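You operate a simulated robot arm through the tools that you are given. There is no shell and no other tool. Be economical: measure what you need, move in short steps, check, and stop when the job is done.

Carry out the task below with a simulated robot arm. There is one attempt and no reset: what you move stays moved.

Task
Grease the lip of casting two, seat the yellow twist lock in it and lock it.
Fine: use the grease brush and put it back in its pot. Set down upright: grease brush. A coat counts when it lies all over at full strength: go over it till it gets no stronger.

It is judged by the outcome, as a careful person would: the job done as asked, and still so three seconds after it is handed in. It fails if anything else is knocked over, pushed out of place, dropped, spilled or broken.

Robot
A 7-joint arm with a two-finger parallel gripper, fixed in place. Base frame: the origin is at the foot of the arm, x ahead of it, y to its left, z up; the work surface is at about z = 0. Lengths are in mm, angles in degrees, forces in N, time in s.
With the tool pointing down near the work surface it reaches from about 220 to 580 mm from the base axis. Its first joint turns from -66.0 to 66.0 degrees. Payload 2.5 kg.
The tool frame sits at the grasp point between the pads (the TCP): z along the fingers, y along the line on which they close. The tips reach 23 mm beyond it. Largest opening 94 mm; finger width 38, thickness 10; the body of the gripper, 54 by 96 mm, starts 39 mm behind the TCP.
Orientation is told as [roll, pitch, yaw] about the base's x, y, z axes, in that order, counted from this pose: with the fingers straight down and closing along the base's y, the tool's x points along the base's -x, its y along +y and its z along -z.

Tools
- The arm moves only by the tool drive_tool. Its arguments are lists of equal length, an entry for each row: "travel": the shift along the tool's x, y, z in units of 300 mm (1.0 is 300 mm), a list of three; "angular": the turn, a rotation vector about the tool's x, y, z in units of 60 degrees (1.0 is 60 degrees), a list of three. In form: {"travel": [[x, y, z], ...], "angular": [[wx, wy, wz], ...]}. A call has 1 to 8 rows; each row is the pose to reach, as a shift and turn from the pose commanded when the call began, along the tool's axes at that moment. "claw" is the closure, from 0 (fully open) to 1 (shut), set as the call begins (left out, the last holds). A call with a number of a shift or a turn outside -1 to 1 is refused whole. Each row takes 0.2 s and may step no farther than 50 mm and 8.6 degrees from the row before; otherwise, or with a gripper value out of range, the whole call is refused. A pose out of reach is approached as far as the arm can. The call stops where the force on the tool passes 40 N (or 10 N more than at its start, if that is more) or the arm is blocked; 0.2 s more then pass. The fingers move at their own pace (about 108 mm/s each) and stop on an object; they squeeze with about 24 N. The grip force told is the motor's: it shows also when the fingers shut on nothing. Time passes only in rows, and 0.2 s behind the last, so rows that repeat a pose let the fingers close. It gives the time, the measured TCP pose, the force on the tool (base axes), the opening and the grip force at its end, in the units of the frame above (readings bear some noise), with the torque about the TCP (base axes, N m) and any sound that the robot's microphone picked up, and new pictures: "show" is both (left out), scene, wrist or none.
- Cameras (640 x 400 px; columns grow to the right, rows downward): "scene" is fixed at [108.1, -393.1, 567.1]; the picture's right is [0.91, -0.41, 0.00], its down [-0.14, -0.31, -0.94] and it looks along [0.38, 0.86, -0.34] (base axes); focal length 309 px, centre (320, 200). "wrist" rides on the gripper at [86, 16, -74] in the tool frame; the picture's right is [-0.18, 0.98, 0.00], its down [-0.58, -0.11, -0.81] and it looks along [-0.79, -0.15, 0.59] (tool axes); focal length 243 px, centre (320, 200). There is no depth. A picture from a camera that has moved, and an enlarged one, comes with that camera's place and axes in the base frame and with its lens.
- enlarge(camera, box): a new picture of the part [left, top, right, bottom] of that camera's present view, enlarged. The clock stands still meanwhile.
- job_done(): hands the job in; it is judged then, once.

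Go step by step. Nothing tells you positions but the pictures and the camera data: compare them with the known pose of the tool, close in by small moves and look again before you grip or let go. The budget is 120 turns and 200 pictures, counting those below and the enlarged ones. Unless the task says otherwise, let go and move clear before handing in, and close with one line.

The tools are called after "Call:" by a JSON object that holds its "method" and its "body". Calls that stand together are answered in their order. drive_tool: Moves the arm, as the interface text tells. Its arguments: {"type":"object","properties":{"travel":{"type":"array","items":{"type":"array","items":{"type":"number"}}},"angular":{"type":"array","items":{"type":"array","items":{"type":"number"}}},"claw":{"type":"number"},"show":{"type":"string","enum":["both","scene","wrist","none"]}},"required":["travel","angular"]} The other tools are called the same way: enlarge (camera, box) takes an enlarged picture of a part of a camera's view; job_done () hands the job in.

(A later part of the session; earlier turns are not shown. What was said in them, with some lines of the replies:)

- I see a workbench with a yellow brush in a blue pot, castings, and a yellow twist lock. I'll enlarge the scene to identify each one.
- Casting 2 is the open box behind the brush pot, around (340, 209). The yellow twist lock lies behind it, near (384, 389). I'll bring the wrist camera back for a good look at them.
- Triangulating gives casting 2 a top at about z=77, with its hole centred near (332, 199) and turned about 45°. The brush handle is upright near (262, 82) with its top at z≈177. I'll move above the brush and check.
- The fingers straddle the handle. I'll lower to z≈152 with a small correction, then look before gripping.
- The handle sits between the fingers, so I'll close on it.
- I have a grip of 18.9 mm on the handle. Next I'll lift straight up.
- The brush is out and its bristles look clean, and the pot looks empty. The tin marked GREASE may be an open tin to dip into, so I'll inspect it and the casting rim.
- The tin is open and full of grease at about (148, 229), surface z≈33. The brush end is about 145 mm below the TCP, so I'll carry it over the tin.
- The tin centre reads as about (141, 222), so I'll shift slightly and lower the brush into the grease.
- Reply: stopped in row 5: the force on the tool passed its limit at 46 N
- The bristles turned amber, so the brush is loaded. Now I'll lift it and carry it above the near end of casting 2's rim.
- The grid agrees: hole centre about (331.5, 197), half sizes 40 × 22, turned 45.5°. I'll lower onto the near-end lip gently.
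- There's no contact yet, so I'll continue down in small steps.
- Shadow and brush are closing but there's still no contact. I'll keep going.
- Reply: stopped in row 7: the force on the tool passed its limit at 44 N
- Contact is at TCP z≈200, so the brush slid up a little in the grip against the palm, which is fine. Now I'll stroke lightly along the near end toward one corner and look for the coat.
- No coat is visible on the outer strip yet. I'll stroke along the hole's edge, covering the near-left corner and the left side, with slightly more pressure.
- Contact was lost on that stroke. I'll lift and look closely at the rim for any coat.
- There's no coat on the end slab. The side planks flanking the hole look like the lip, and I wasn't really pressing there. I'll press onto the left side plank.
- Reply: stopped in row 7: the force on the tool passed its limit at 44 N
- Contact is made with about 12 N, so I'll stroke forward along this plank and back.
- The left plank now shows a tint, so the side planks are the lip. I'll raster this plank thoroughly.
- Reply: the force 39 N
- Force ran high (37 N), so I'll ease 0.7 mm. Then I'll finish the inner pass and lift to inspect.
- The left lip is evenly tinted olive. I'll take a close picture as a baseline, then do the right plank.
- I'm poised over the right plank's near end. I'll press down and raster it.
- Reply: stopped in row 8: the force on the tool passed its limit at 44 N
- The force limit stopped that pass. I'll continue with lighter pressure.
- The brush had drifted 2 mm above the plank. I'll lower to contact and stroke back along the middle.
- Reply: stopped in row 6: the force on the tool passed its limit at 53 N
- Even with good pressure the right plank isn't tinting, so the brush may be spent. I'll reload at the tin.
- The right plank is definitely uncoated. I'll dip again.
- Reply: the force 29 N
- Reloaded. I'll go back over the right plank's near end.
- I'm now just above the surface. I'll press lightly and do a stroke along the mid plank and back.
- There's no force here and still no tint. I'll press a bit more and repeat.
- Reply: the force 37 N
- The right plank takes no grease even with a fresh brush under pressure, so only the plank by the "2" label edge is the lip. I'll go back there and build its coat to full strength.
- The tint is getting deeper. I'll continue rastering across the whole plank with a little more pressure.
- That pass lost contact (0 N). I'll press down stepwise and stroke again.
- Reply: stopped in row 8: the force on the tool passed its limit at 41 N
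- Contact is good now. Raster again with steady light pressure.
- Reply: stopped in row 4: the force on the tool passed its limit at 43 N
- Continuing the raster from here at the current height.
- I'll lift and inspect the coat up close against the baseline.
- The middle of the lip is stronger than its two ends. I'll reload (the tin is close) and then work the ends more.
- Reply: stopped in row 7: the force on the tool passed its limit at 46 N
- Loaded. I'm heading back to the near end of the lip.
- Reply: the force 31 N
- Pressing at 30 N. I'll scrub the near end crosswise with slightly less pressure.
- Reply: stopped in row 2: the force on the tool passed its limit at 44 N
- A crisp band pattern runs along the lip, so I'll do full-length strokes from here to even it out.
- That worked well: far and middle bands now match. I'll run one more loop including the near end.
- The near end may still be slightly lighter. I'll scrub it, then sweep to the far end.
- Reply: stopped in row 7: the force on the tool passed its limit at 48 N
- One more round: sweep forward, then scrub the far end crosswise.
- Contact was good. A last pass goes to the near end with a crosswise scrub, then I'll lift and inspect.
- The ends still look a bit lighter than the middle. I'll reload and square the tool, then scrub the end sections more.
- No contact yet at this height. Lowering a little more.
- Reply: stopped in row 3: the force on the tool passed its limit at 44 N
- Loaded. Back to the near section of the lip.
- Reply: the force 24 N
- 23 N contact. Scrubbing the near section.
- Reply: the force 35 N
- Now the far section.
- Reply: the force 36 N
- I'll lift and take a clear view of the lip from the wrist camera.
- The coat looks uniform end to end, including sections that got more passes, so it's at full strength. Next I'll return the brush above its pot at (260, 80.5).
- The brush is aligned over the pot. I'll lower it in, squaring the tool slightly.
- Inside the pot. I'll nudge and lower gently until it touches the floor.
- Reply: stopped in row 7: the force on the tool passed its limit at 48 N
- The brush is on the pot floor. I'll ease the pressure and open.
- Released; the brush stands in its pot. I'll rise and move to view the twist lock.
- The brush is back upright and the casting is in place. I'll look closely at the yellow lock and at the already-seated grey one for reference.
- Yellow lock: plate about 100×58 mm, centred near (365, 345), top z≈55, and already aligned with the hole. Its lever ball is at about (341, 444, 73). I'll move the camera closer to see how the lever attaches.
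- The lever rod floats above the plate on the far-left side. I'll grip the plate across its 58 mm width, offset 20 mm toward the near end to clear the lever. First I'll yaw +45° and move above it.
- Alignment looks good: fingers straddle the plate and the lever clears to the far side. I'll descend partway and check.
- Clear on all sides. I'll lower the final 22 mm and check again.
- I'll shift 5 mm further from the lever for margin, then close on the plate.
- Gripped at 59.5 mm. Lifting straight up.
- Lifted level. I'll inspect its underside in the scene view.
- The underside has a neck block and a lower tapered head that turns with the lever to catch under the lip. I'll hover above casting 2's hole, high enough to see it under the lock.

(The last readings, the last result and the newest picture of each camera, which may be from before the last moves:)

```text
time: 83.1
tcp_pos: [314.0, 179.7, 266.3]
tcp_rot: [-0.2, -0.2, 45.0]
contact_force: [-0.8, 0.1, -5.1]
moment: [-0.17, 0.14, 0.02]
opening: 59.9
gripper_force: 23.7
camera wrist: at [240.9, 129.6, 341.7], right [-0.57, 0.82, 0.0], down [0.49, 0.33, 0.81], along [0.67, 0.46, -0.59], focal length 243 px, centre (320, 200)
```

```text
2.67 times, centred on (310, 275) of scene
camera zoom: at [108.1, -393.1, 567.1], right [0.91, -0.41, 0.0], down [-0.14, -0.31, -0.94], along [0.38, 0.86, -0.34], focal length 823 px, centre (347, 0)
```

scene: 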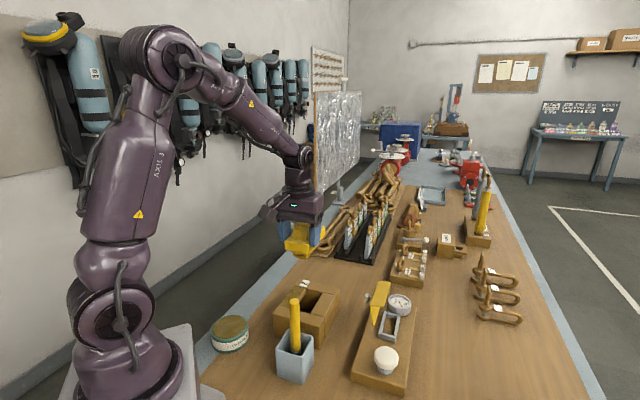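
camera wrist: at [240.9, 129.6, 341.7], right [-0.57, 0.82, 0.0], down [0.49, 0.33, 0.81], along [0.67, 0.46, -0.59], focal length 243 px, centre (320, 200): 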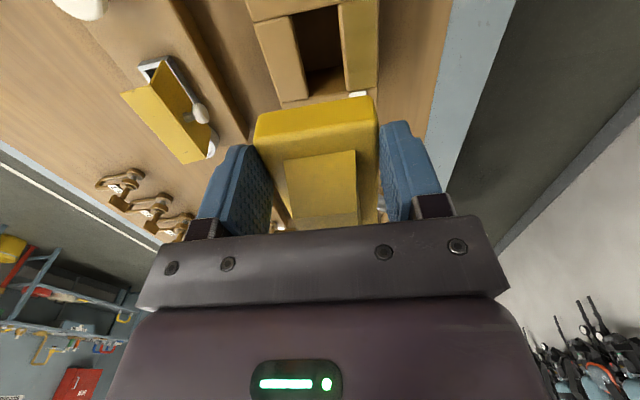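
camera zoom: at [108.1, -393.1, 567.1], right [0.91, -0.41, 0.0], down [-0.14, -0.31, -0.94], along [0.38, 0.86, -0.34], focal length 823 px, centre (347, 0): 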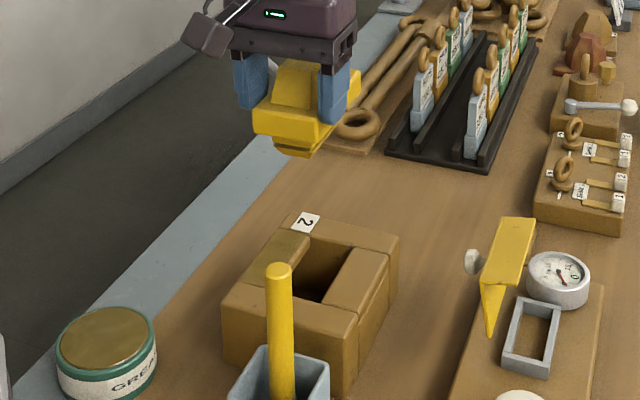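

The hole is clearly visible under the lock. Measured, it sits 4 mm sideways and 2.4 mm toward the base relative to the lock, so I'll correct that and descend to just above the casting.

Call:
{"method": "drive_tool", "body": {"travel": [[0.008, -0.013, 0], [0.008, -0.013, 0.13], [0.008, -0.013, 0.26], [0.008, -0.013, 0.365]], "angular": [[0, 0, 0], [0, 0, 0], [0, 0, 0], [0, 0, 0]]}}

Call:
{"method": "enlarge", "body": {"camera": "scene", "box": [265, 245, 355, 335]}}

Call:
{"method": "enlarge", "body": {"camera": "wrist", "box": [200, 0, 440, 150]}}

```text
time: 84.1
tcp_pos: [316.2, 175.0, 155.4]
tcp_rot: [-0.2, -0.2, 45.0]
contact_force: [0.3, -0.2, -5.6]
moment: [-0.13, 0.16, 0.0]
opening: 59.8
gripper_force: 23.8
camera wrist: at [241.8, 125.6, 230.9], right [-0.56, 0.83, 0.0], down [0.49, 0.33, 0.81], along [0.67, 0.46, -0.59], focal length 243 px, centre (320, 200)
```

scene: 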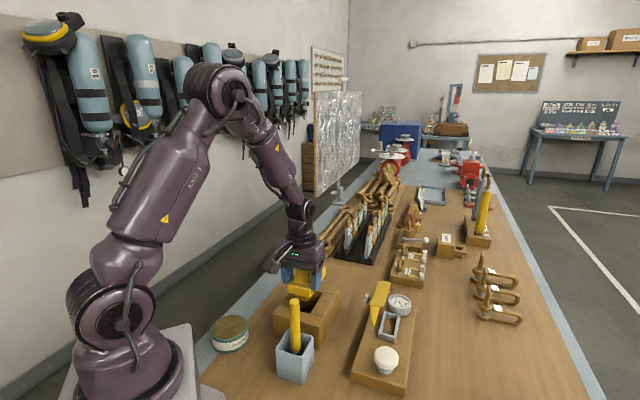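
wrist: 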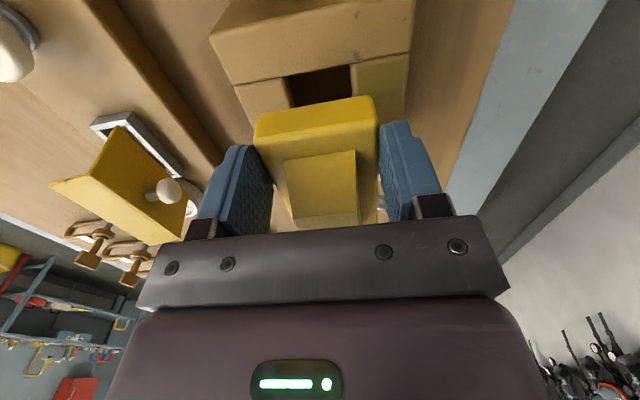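

```text
4.44 times, centred on (310, 290) of scene
camera zoom: at [108.1, -393.1, 567.1], right [0.91, -0.41, 0.0], down [-0.14, -0.31, -0.94], along [0.38, 0.86, -0.34], focal length 1372 px, centre (364, -200)
```

zoom: 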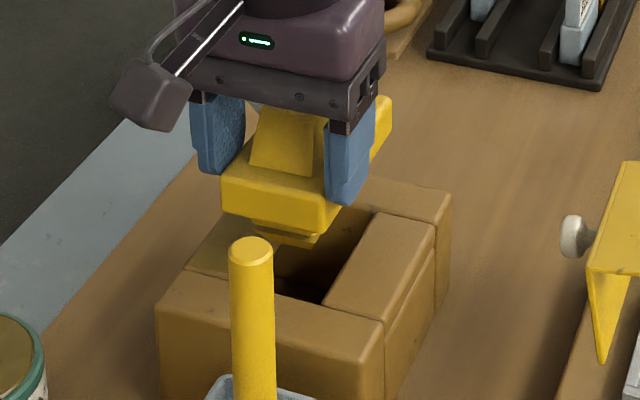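

```text
2.67 times, centred on (320, 75) of wrist
camera zoom: at [241.8, 125.6, 230.9], right [-0.56, 0.83, 0.0], down [0.49, 0.33, 0.81], along [0.67, 0.46, -0.59], focal length 647 px, centre (320, 533)
```

zoom: 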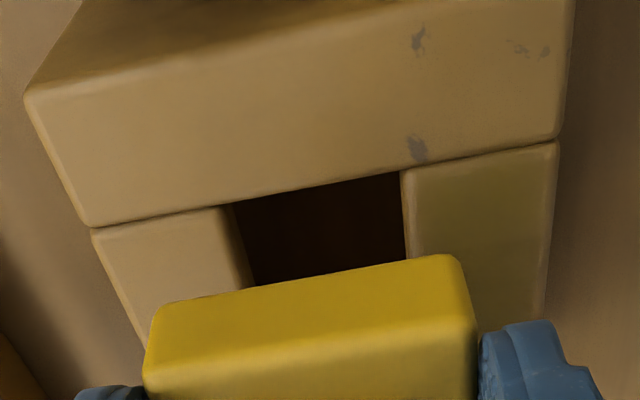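

Alignment is within about 1 mm. I'll lower slowly into the hole.

Call:
{"method": "drive_tool", "body": {"travel": [[0.003, -0.001, 0.02], [0.003, -0.001, 0.04], [0.003, -0.001, 0.055], [0.003, -0.001, 0.07], [0.003, -0.001, 0.085]], "angular": [[0, 0, 0], [0, 0, 0], [0, 0, 0], [0, 0, 0], [0, 0, 0]]}}

Call:
{"method": "enlarge", "body": {"camera": "scene", "box": [265, 245, 355, 335]}}

Call:
{"method": "enlarge", "body": {"camera": "wrist", "box": [200, 0, 440, 150]}}

```text
time: 85.3
tcp_pos: [315.4, 173.6, 129.1]
tcp_rot: [-0.1, 0.0, 45.0]
contact_force: [-0.8, 0.1, -5.7]
moment: [-0.16, 0.12, 0.01]
opening: 59.8
gripper_force: 24.4
camera wrist: at [241.3, 123.8, 204.8], right [-0.57, 0.82, 0.0], down [0.49, 0.33, 0.81], along [0.67, 0.46, -0.59], focal length 243 px, centre (320, 200)
```

scene: 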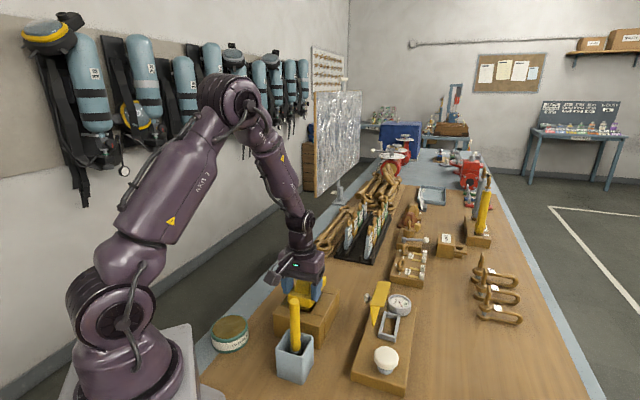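
wrist: 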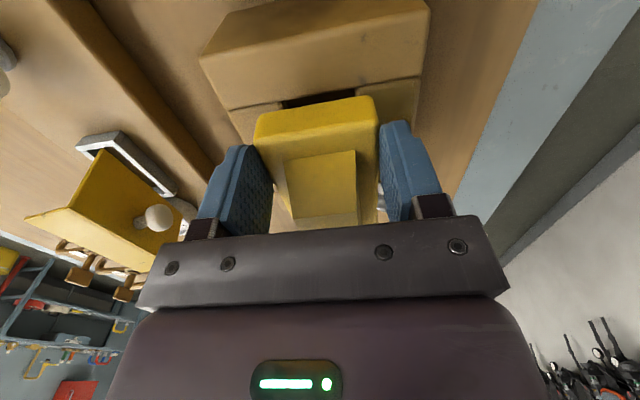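

```text
4.44 times, centred on (310, 290) of scene
camera zoom: at [108.1, -393.1, 567.1], right [0.91, -0.41, 0.0], down [-0.14, -0.31, -0.94], along [0.38, 0.86, -0.34], focal length 1372 px, centre (364, -200)
```

zoom: 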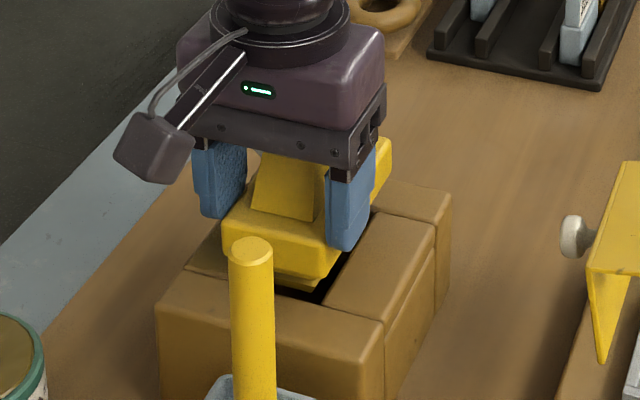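

```text
2.67 times, centred on (320, 75) of wrist
camera zoom: at [241.3, 123.8, 204.8], right [-0.57, 0.82, 0.0], down [0.49, 0.33, 0.81], along [0.67, 0.46, -0.59], focal length 647 px, centre (320, 533)
```

zoom: 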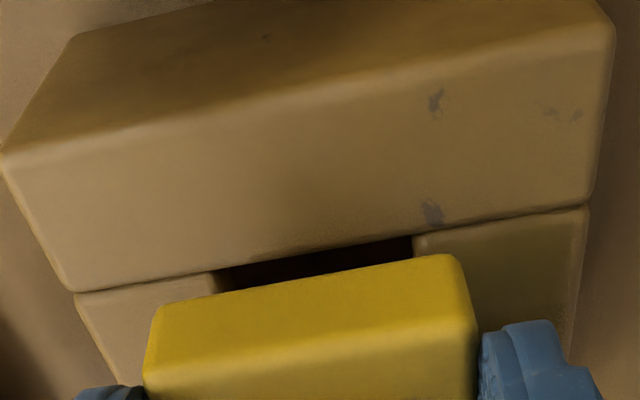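

The head is entering freely with no contact force. I'll keep lowering until the plate lands.

Call:
{"method": "drive_tool", "body": {"travel": [[0, 0, 0.02], [0, 0, 0.04], [0, 0, 0.055], [0, 0, 0.065], [0, 0, 0.073], [0, 0, 0.08], [0, 0, 0.087], [0, 0, 0.094]], "angular": [[0, 0, 0], [0, 0, 0], [0, 0, 0], [0, 0, 0], [0, 0, 0], [0, 0, 0], [0, 0, 0], [0, 0, 0]]}}

Call:
{"method": "enlarge", "body": {"camera": "scene", "box": [265, 245, 355, 335]}}

```text
time: 87.1
tcp_pos: [317.2, 174.3, 103.1]
tcp_rot: [-0.1, -0.4, 45.0]
contact_force: [-1.7, -1.2, 20.4]
moment: [0.09, 0.14, -0.25]
opening: 60.2
gripper_force: 23.9
camera wrist: at [242.4, 124.6, 178.0], right [-0.56, 0.83, 0.0], down [0.48, 0.33, 0.81], along [0.67, 0.46, -0.59], focal length 243 px, centre (320, 200)
```

scene: 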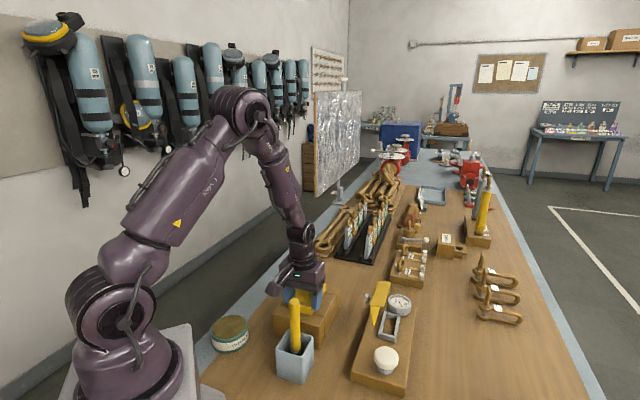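
wrist: 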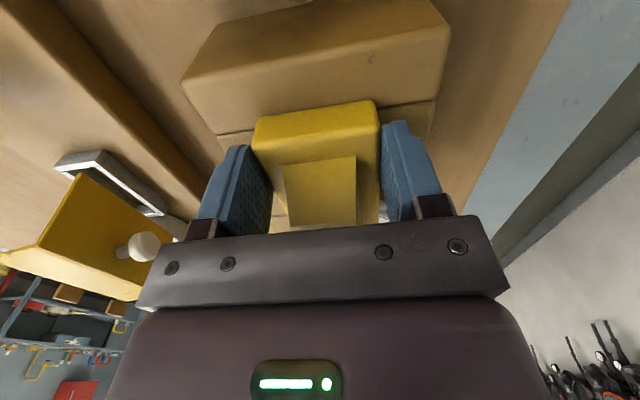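

```text
4.44 times, centred on (310, 290) of scene
camera zoom: at [108.0, -393.2, 567.1], right [0.91, -0.41, 0.0], down [-0.14, -0.31, -0.94], along [0.38, 0.86, -0.34], focal length 1372 px, centre (364, -200)
```

zoom: 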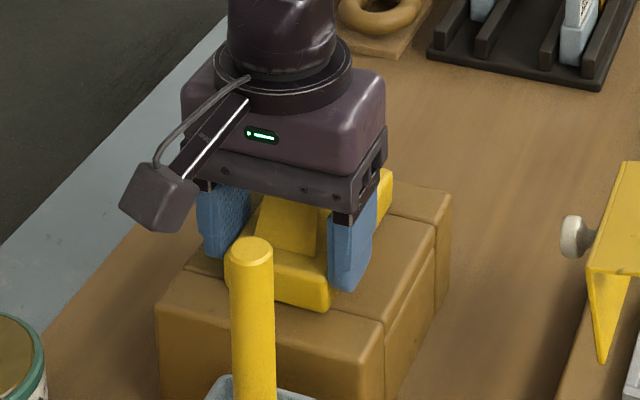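

The plate has landed flush on the casting at z≈103 with 20 N. I'll ease and open, then rise.

Call:
{"method": "drive_tool", "body": {"travel": [[0, 0, -0.004], [0, 0, -0.004]], "angular": [[0, 0, 0], [0, 0, 0]], "show": "none"}}

Call:
{"method": "drive_tool", "body": {"travel": [[0, 0, 0], [0, 0, 0], [0, 0, 0], [0, 0, -0.05], [0, 0, -0.17], [0.03, 0, -0.32], [0.1, 0, -0.46]], "angular": [[0, 0, 0], [0, 0, 0], [0, 0, 0], [0, 0, 0], [0, 0, 0], [0, 0, 0], [0, 0, 0]], "claw": 0}}

Call:
{"method": "enlarge", "body": {"camera": "scene", "box": [265, 245, 355, 335]}}

Call:
{"method": "enlarge", "body": {"camera": "wrist", "box": [200, 0, 440, 150]}}

```text
time: 87.7
tcp_pos: [317.1, 175.0, 102.8]
tcp_rot: [-0.1, -0.2, 45.0]
contact_force: [1.9, -0.7, 0.9]
moment: [0.11, -0.56, -0.17]
opening: 59.9
gripper_force: 23.4
```

```text
time: 89.3
tcp_pos: [291.7, 151.1, 238.5]
tcp_rot: [0.0, -0.1, 45.0]
contact_force: [0.2, 0.1, 0.3]
moment: [0.0, -0.03, -0.01]
opening: 93.8
gripper_force: 0.1
camera wrist: at [218.1, 102.0, 314.1], right [-0.57, 0.82, 0.0], down [0.49, 0.33, 0.81], along [0.67, 0.46, -0.59], focal length 243 px, centre (320, 200)
```

scene: 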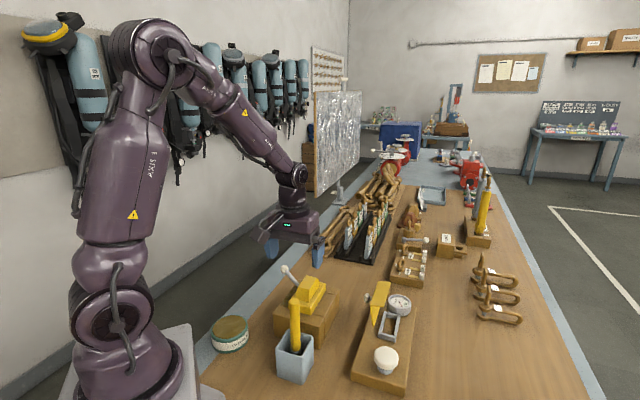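
wrist: 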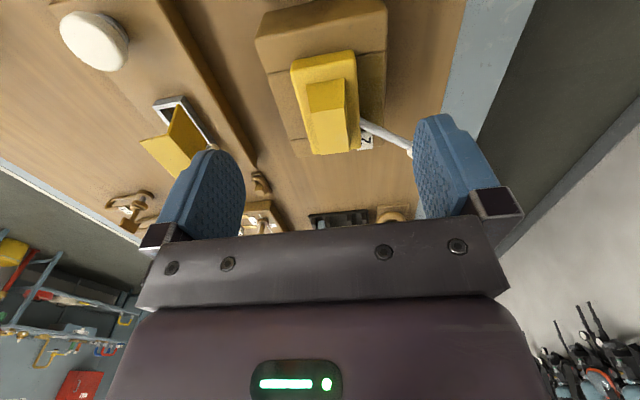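

```text
4.44 times, centred on (310, 290) of scene
camera zoom: at [108.1, -393.1, 567.1], right [0.91, -0.41, 0.0], down [-0.14, -0.31, -0.94], along [0.38, 0.86, -0.34], focal length 1372 px, centre (364, -200)
```

zoom: 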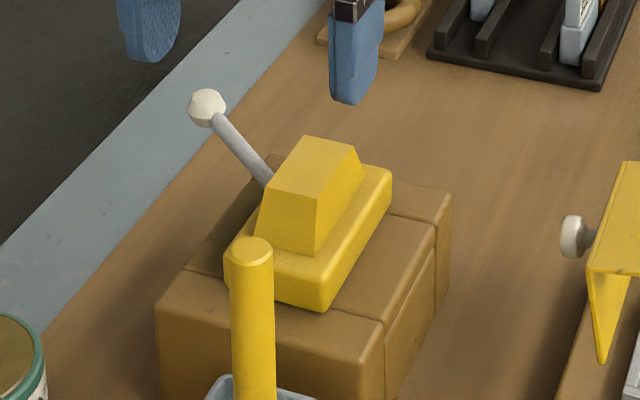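

```text
2.67 times, centred on (320, 75) of wrist
camera zoom: at [218.1, 102.0, 314.1], right [-0.57, 0.82, 0.0], down [0.49, 0.33, 0.81], along [0.67, 0.46, -0.59], focal length 647 px, centre (320, 533)
```

zoom: 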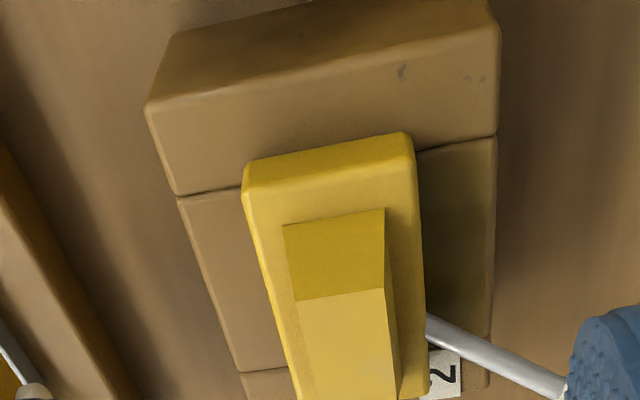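

The lock is seated flush. Before turning the lever I'll look at the grey lock in the other casting as a reference for lever positions.

Call:
{"method": "drive_tool", "body": {"travel": [[0.02, -0.04, -0.12], [0.08, -0.15, -0.2], [0.14, -0.26, -0.26], [0.21, -0.36, -0.3], [0.27, -0.46, -0.33], [0.34, -0.56, -0.367], [0.4, -0.65, -0.367], [0.455, -0.728, -0.367]], "angular": [[0, 0, 0.09], [0, 0, 0.18], [0, 0, 0.28], [0, 0, 0.37], [0, 0, 0.46], [0, 0, 0.56], [0, 0, 0.65], [0, 0, 0.75]], "show": "wrist"}}

```text
time: 91.1
tcp_pos: [350.9, -99.6, 351.9]
tcp_rot: [0.0, -0.2, 0.0]
contact_force: [0.5, 0.0, 0.0]
moment: [-0.02, 0.02, -0.02]
opening: 93.8
gripper_force: 0.0
camera wrist: at [263.8, -83.2, 427.3], right [0.18, 0.98, 0.0], down [0.58, -0.11, 0.81], along [0.79, -0.15, -0.59], focal length 243 px, centre (320, 200)
```

wrist: 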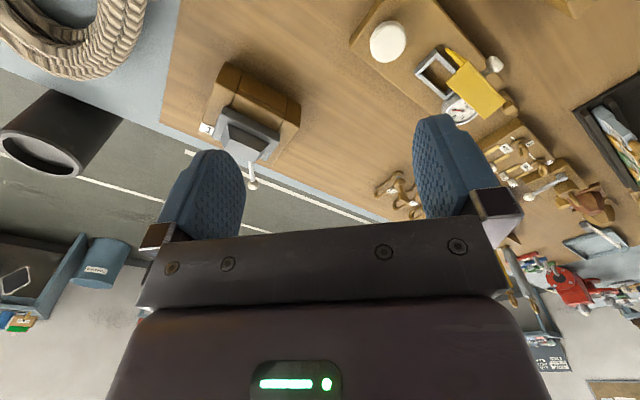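

Call:
{"method": "enlarge", "body": {"camera": "wrist", "box": [180, 50, 320, 200]}}

Call:
{"method": "enlarge", "body": {"camera": "scene", "box": [260, 250, 350, 350]}}

```text
2.67 times, centred on (250, 125) of wrist
camera zoom: at [263.8, -83.2, 427.3], right [0.18, 0.98, 0.0], down [0.58, -0.11, 0.81], along [0.79, -0.15, -0.59], focal length 647 px, centre (507, 400)
```

zoom: 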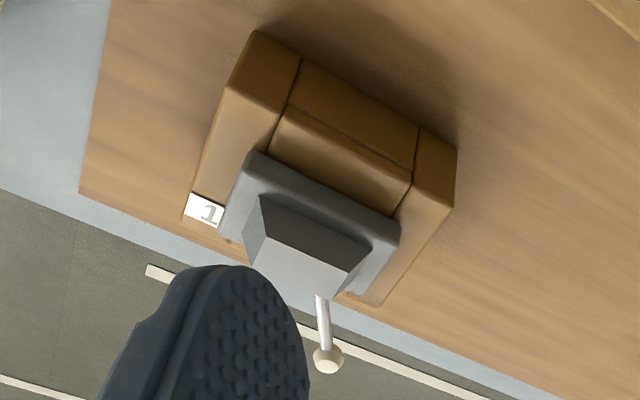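

```text
4.00 times, centred on (305, 300) of scene
camera zoom: at [108.1, -393.1, 567.1], right [0.91, -0.41, 0.0], down [-0.14, -0.31, -0.94], along [0.38, 0.86, -0.34], focal length 1235 px, centre (380, -200)
```

zoom: 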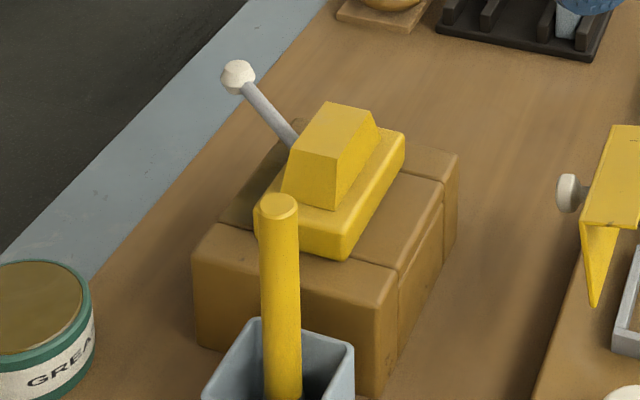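

Casting 1 sits rotated 180° with its lever 60° further counter-clockwise than mine in the casting frame. So locking should be a CCW turn of about 60°. I'll move back, close the fingers and prepare to push the lever from its clockwise side.

Call:
{"method": "drive_tool", "body": {"travel": [[-0.003, 0.14, 0.03], [-0.006, 0.28, 0.06], [-0.009, 0.42, 0.1], [-0.012, 0.56, 0.14], [-0.015, 0.7, 0.18], [-0.018, 0.84, 0.22], [-0.02, 0.98, 0.26]], "angular": [[0, 0, -0.1], [0, 0, -0.2], [0, 0, -0.3], [0, 0, -0.42], [0, 0, -0.54], [0, 0, -0.66], [0, 0, -0.75]], "claw": 1, "show": "none"}}

```text
time: 92.7
tcp_pos: [361.1, 197.4, 276.2]
tcp_rot: [0.0, -0.2, 45.2]
contact_force: [-0.7, -0.1, -0.1]
moment: [0.03, 0.0, 0.01]
opening: 0.0
gripper_force: 23.3
```

Call:
{"method": "drive_tool", "body": {"travel": [[-0.06, 0.062, 0.06], [-0.12, 0.124, 0.15], [-0.168, 0.186, 0.253]], "angular": [[0, 0, 0], [0, 0, 0], [0, 0, 0]]}}

Call:
{"method": "enlarge", "body": {"camera": "wrist", "box": [160, 0, 480, 200]}}

Call:
{"method": "enlarge", "body": {"camera": "scene", "box": [260, 210, 360, 320]}}

```text
time: 93.5
tcp_pos: [357.1, 275.4, 197.7]
tcp_rot: [-0.2, -0.2, 45.0]
contact_force: [0.3, 0.6, 0.0]
moment: [-0.02, 0.0, 0.03]
opening: 0.1
gripper_force: 23.9
camera wrist: at [283.3, 225.1, 272.8], right [-0.56, 0.83, 0.0], down [0.49, 0.33, 0.81], along [0.67, 0.45, -0.59], focal length 243 px, centre (320, 200)
```

scene: 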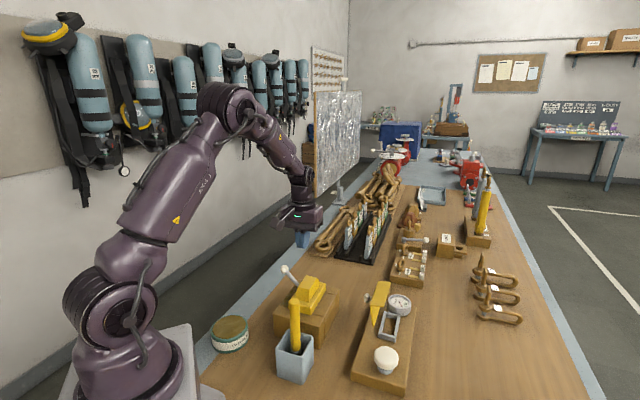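
wrist: 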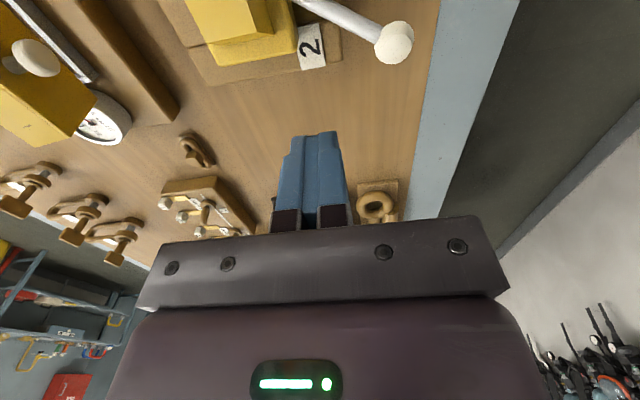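

```text
2.00 times, centred on (320, 100) of wrist
camera zoom: at [283.3, 225.1, 272.8], right [-0.56, 0.83, 0.0], down [0.49, 0.33, 0.81], along [0.67, 0.45, -0.59], focal length 485 px, centre (320, 400)
```

zoom: 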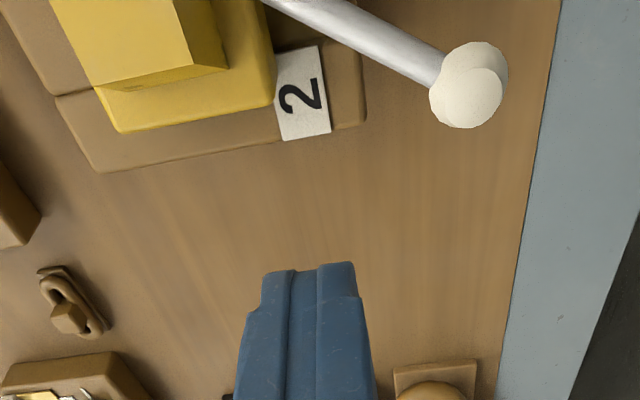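

```text
3.64 times, centred on (310, 265) of scene
camera zoom: at [108.1, -393.2, 567.1], right [0.91, -0.41, 0.0], down [-0.14, -0.31, -0.94], along [0.38, 0.86, -0.34], focal length 1123 px, centre (356, -36)
```

zoom: 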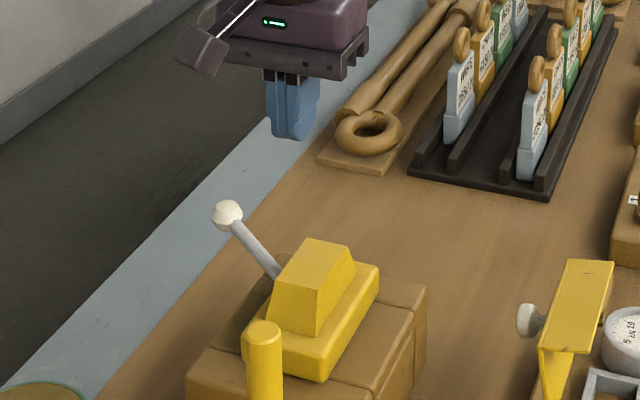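

The ball measures (308, 295.6, 113), as predicted. I'll lower the closed fingers beside the lever.

Call:
{"method": "drive_tool", "body": {"travel": [[0, 0, 0.13], [0, 0, 0.22], [0, 0, 0.273]], "angular": [[0, 0, 0], [0, 0, 0], [0, 0, 0]]}}

Call:
{"method": "enlarge", "body": {"camera": "scene", "box": [260, 210, 360, 320]}}

```text
time: 94.3
tcp_pos: [356.0, 273.0, 116.1]
tcp_rot: [-0.1, -0.1, 45.1]
contact_force: [0.0, -0.8, 0.2]
moment: [0.0, -0.03, -0.01]
opening: 0.0
gripper_force: 23.5
camera wrist: at [282.2, 223.0, 190.3], right [-0.57, 0.82, 0.0], down [0.48, 0.33, 0.81], along [0.67, 0.46, -0.59], focal length 243 px, centre (320, 200)
```

scene: 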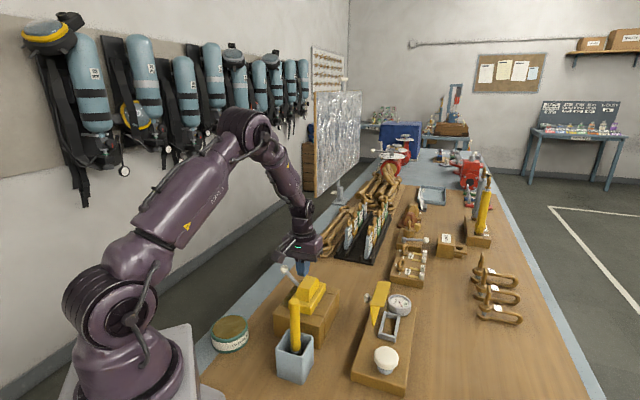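
wrist: 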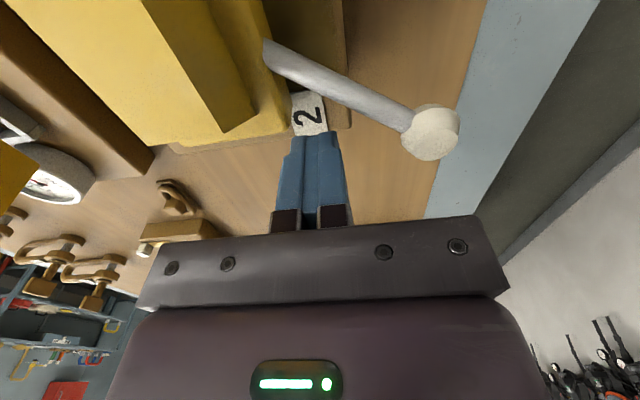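

```text
3.64 times, centred on (310, 265) of scene
camera zoom: at [108.1, -393.1, 567.1], right [0.91, -0.41, 0.0], down [-0.14, -0.31, -0.94], along [0.38, 0.86, -0.34], focal length 1123 px, centre (356, -36)
```

zoom: 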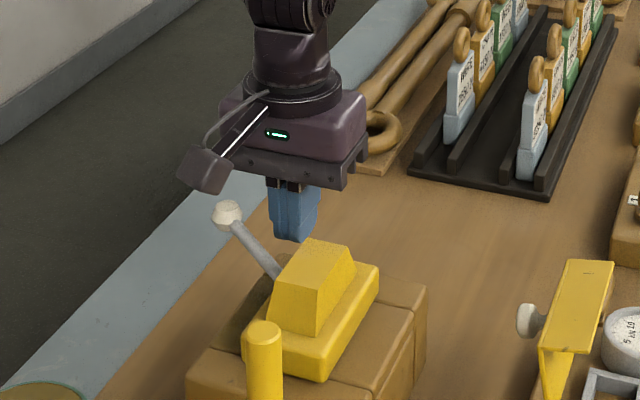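

In place beside the lever. I'll push it counter-clockwise along an arc, first part, and check the forces.

Call:
{"method": "drive_tool", "body": {"travel": [[0.0189, 0.0316, 0], [0.0436, 0.0601, 0], [0.0721, 0.0849, 0], [0.0878, 0.0952, 0], [0.1035, 0.1054, 0]], "angular": [[0, 0, 0], [0, 0, 0], [0, 0, 0], [0, 0, 0], [0, 0, 0]]}}

Call:
{"method": "enlarge", "body": {"camera": "scene", "box": [260, 230, 360, 340]}}

```text
time: 95.5
tcp_pos: [310.2, 270.9, 115.2]
tcp_rot: [0.0, -0.1, 45.0]
contact_force: [-0.5, 0.8, 0.4]
moment: [-0.01, 0.0, -0.01]
opening: 0.0
gripper_force: 23.8
camera wrist: at [236.5, 221.4, 190.2], right [-0.56, 0.83, 0.0], down [0.49, 0.33, 0.81], along [0.67, 0.46, -0.59], focal length 243 px, centre (320, 200)
```

scene: 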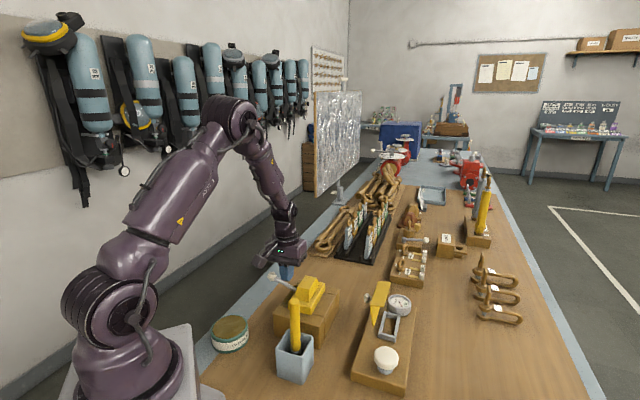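
wrist: 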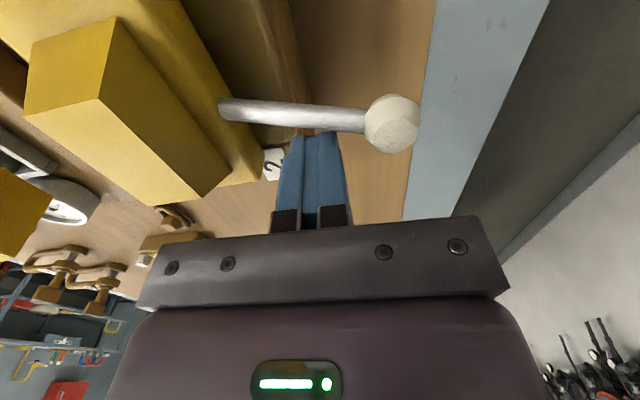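

```text
3.64 times, centred on (310, 285) of scene
camera zoom: at [108.1, -393.1, 567.1], right [0.91, -0.41, 0.0], down [-0.14, -0.31, -0.94], along [0.38, 0.86, -0.34], focal length 1123 px, centre (356, -109)
```

zoom: 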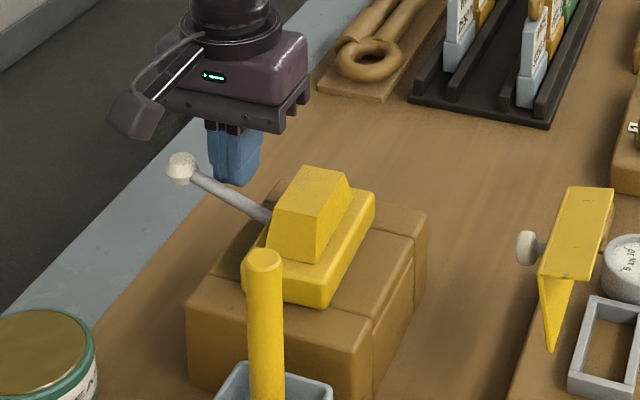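

The lever moves freely with the push. Continuing the arc.

Call:
{"method": "drive_tool", "body": {"travel": [[0.0247, 0.0182, 0], [0.0428, 0.0237, 0], [0.0608, 0.0292, 0], [0.0795, 0.0323, 0], [0.0981, 0.0354, 0], [0.117, 0.0356, 0], [0.1358, 0.0358, 0]], "angular": [[0, 0, 0], [0, 0, 0], [0, 0, 0], [0, 0, 0], [0, 0, 0], [0, 0, 0], [0, 0, 0]]}}

Call:
{"method": "enlarge", "body": {"camera": "scene", "box": [250, 240, 350, 350]}}

```text
time: 97.1
tcp_pos: [272.5, 249.6, 115.0]
tcp_rot: [0.0, 0.0, 45.0]
contact_force: [0.5, -0.2, 0.0]
moment: [0.01, -0.03, 0.01]
opening: 0.0
gripper_force: 23.9
camera wrist: at [198.8, 200.0, 190.8], right [-0.57, 0.82, 0.0], down [0.49, 0.33, 0.81], along [0.67, 0.46, -0.59], focal length 243 px, centre (320, 200)
```

scene: 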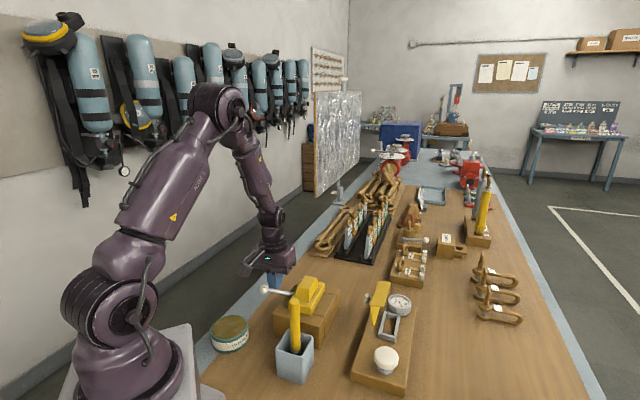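
wrist: 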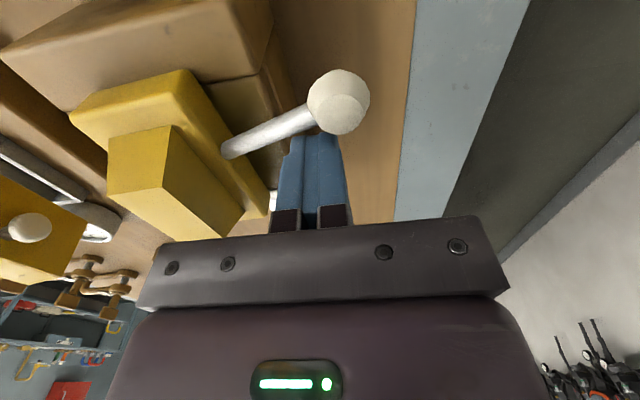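

```text
3.64 times, centred on (300, 295) of scene
camera zoom: at [108.1, -393.1, 567.1], right [0.91, -0.41, 0.0], down [-0.14, -0.31, -0.94], along [0.38, 0.86, -0.34], focal length 1123 px, centre (393, -146)
```

zoom: 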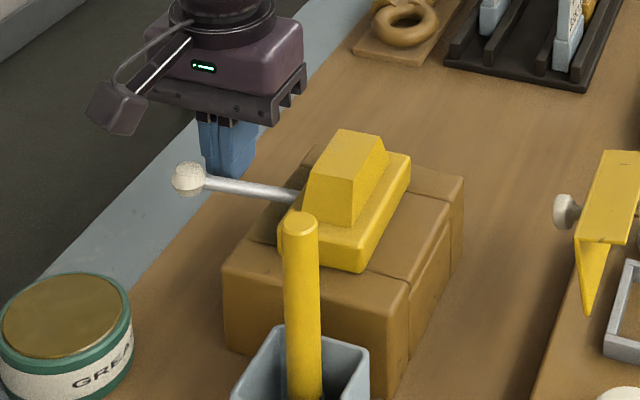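

The lever is at about 159° with no resistance yet. Continuing in small steps toward its stop.

Call:
{"method": "drive_tool", "body": {"travel": [[0.0125, -0.003, 0], [0.0247, -0.0059, 0], [0.034, -0.0076, 0], [0.0434, -0.0094, 0], [0.0525, -0.0119, 0], [0.0615, -0.0144, 0]], "angular": [[0, 0, 0], [0, 0, 0], [0, 0, 0], [0, 0, 0], [0, 0, 0], [0, 0, 0]]}}

Call:
{"method": "enlarge", "body": {"camera": "scene", "box": [250, 240, 350, 350]}}

```text
time: 98.5
tcp_pos: [264.1, 235.8, 116.8]
tcp_rot: [-0.1, -0.3, 45.1]
contact_force: [4.8, 4.5, -2.2]
moment: [0.1, -0.07, 0.05]
opening: 0.0
gripper_force: 23.9
camera wrist: at [190.4, 185.1, 191.2], right [-0.57, 0.82, 0.0], down [0.48, 0.33, 0.81], along [0.67, 0.46, -0.59], focal length 243 px, centre (320, 200)
```

scene: 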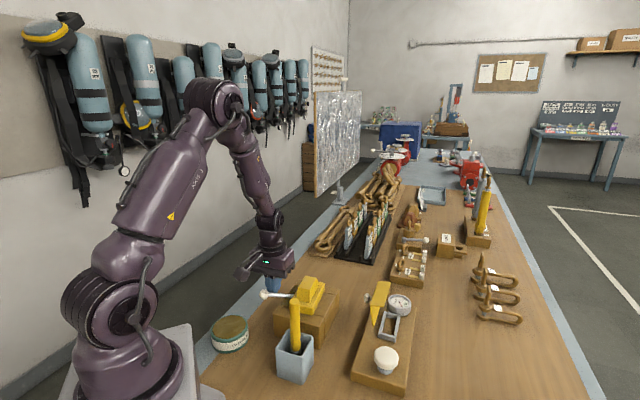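
wrist: 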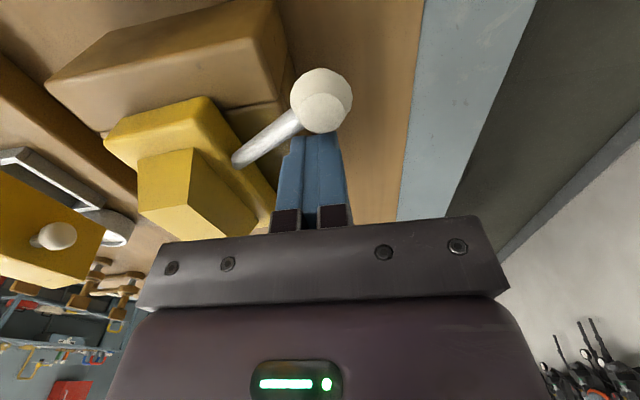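

```text
3.64 times, centred on (300, 295) of scene
camera zoom: at [108.1, -393.1, 567.1], right [0.91, -0.41, 0.0], down [-0.14, -0.31, -0.94], along [0.38, 0.86, -0.34], focal length 1123 px, centre (393, -146)
```

zoom: 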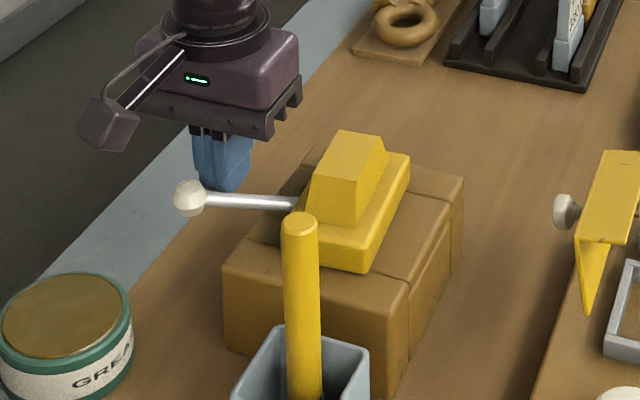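

Resistance appears (about 7 N), likely the end stop, near the reference position. I'll push a few mm more to confirm.

Call:
{"method": "drive_tool", "body": {"travel": [[0.006, -0.002, 0], [0.012, -0.004, 0]], "angular": [[0, 0, 0], [0, 0, 0]], "show": "none"}}

Call:
{"method": "enlarge", "body": {"camera": "scene", "box": [250, 240, 350, 350]}}

```text
time: 99.1
tcp_pos: [264.7, 234.1, 118.0]
tcp_rot: [0.0, -0.7, 45.3]
contact_force: [6.7, 22.5, -2.1]
moment: [0.42, -0.14, -0.01]
opening: 0.0
gripper_force: 24.3
```

```text
3.64 times, centred on (300, 295) of scene
camera zoom: at [108.1, -393.1, 567.1], right [0.91, -0.41, 0.0], down [-0.14, -0.31, -0.94], along [0.38, 0.86, -0.34], focal length 1123 px, centre (393, -146)
```

zoom: 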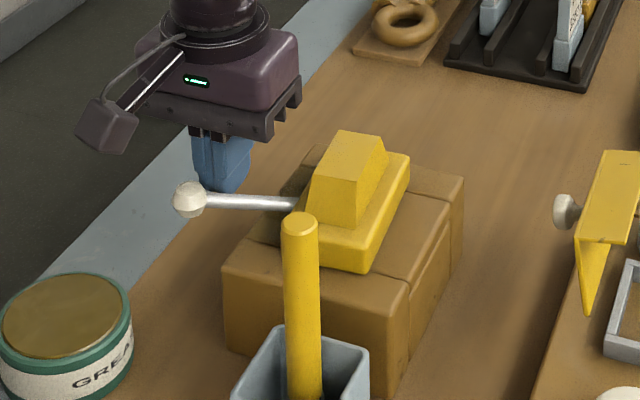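

It's firm against the stop (23 N, no further motion), so the lever is at its end. I'll back off, rise clear and look everything over.

Call:
{"method": "drive_tool", "body": {"travel": [[-0.03, 0.02, 0], [-0.06, 0.05, 0], [-0.06, 0.05, -0.12], [-0.06, 0.05, -0.26], [0.02, 0.05, -0.4], [0.1, 0, -0.5]], "angular": [[0, 0, 0], [0, 0, 0], [0, 0, 0], [0, 0, 0], [0, 0, 0], [0, 0, 0]]}}

Call:
{"method": "enlarge", "body": {"camera": "scene", "box": [200, 240, 350, 390]}}

Call:
{"method": "enlarge", "body": {"camera": "wrist", "box": [120, 0, 440, 200]}}

```text
time: 100.5
tcp_pos: [241.0, 207.8, 268.3]
tcp_rot: [-0.1, -0.2, 45.0]
contact_force: [0.6, 0.9, -0.3]
moment: [0.01, 0.03, 0.01]
opening: 0.1
gripper_force: 23.9
camera wrist: at [166.9, 157.7, 342.4], right [-0.56, 0.83, 0.0], down [0.49, 0.33, 0.81], along [0.67, 0.46, -0.59], focal length 243 px, centre (320, 200)
```

scene: 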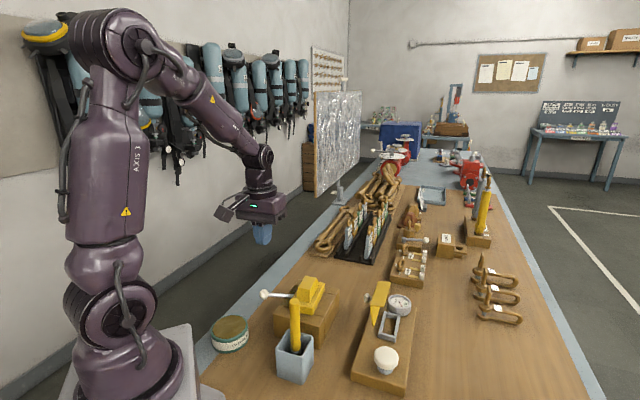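
wrist: 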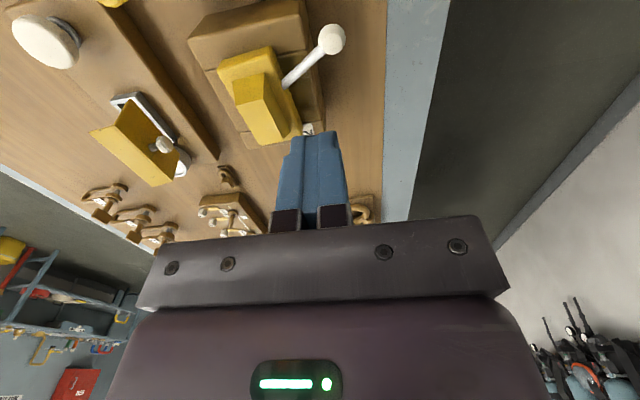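

```text
2.67 times, centred on (275, 315) of scene
camera zoom: at [108.1, -393.1, 567.1], right [0.91, -0.41, 0.0], down [-0.14, -0.31, -0.94], along [0.38, 0.86, -0.34], focal length 823 px, centre (440, -107)
```

zoom: 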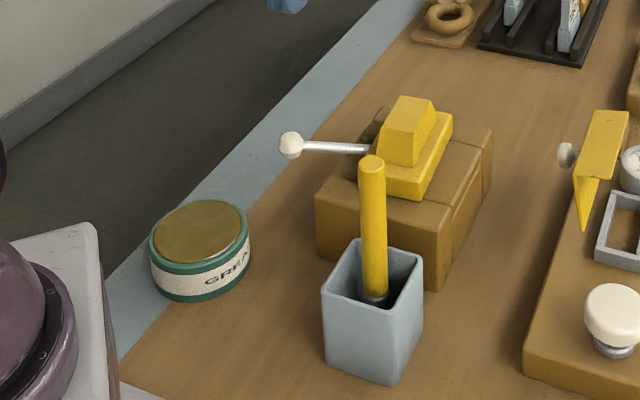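

```text
2.00 times, centred on (280, 100) of wrist
camera zoom: at [166.9, 157.7, 342.4], right [-0.56, 0.83, 0.0], down [0.49, 0.33, 0.81], along [0.67, 0.46, -0.59], focal length 485 px, centre (400, 400)
```

zoom: 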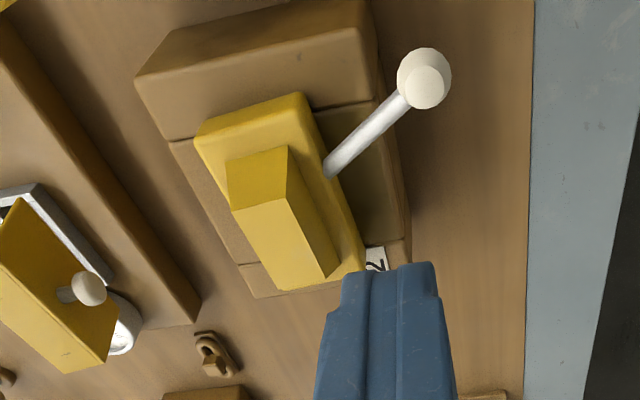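

The lock is seated flush with its lever at the locked end stop, matching the reference casting. The lip is coated, the brush stands upright in its pot, and nothing else has moved. The arm is clear, so I'm handing in.

Call:
{"method": "job_done", "body": {}}

```text
The job is handed in.
```

The job is handed in: casting two's lip is greased, the yellow twist lock is seated and turned to its locked stop, and the brush is upright in its pot. I judged the coat's full strength by eye, from an even tint along the whole lip.
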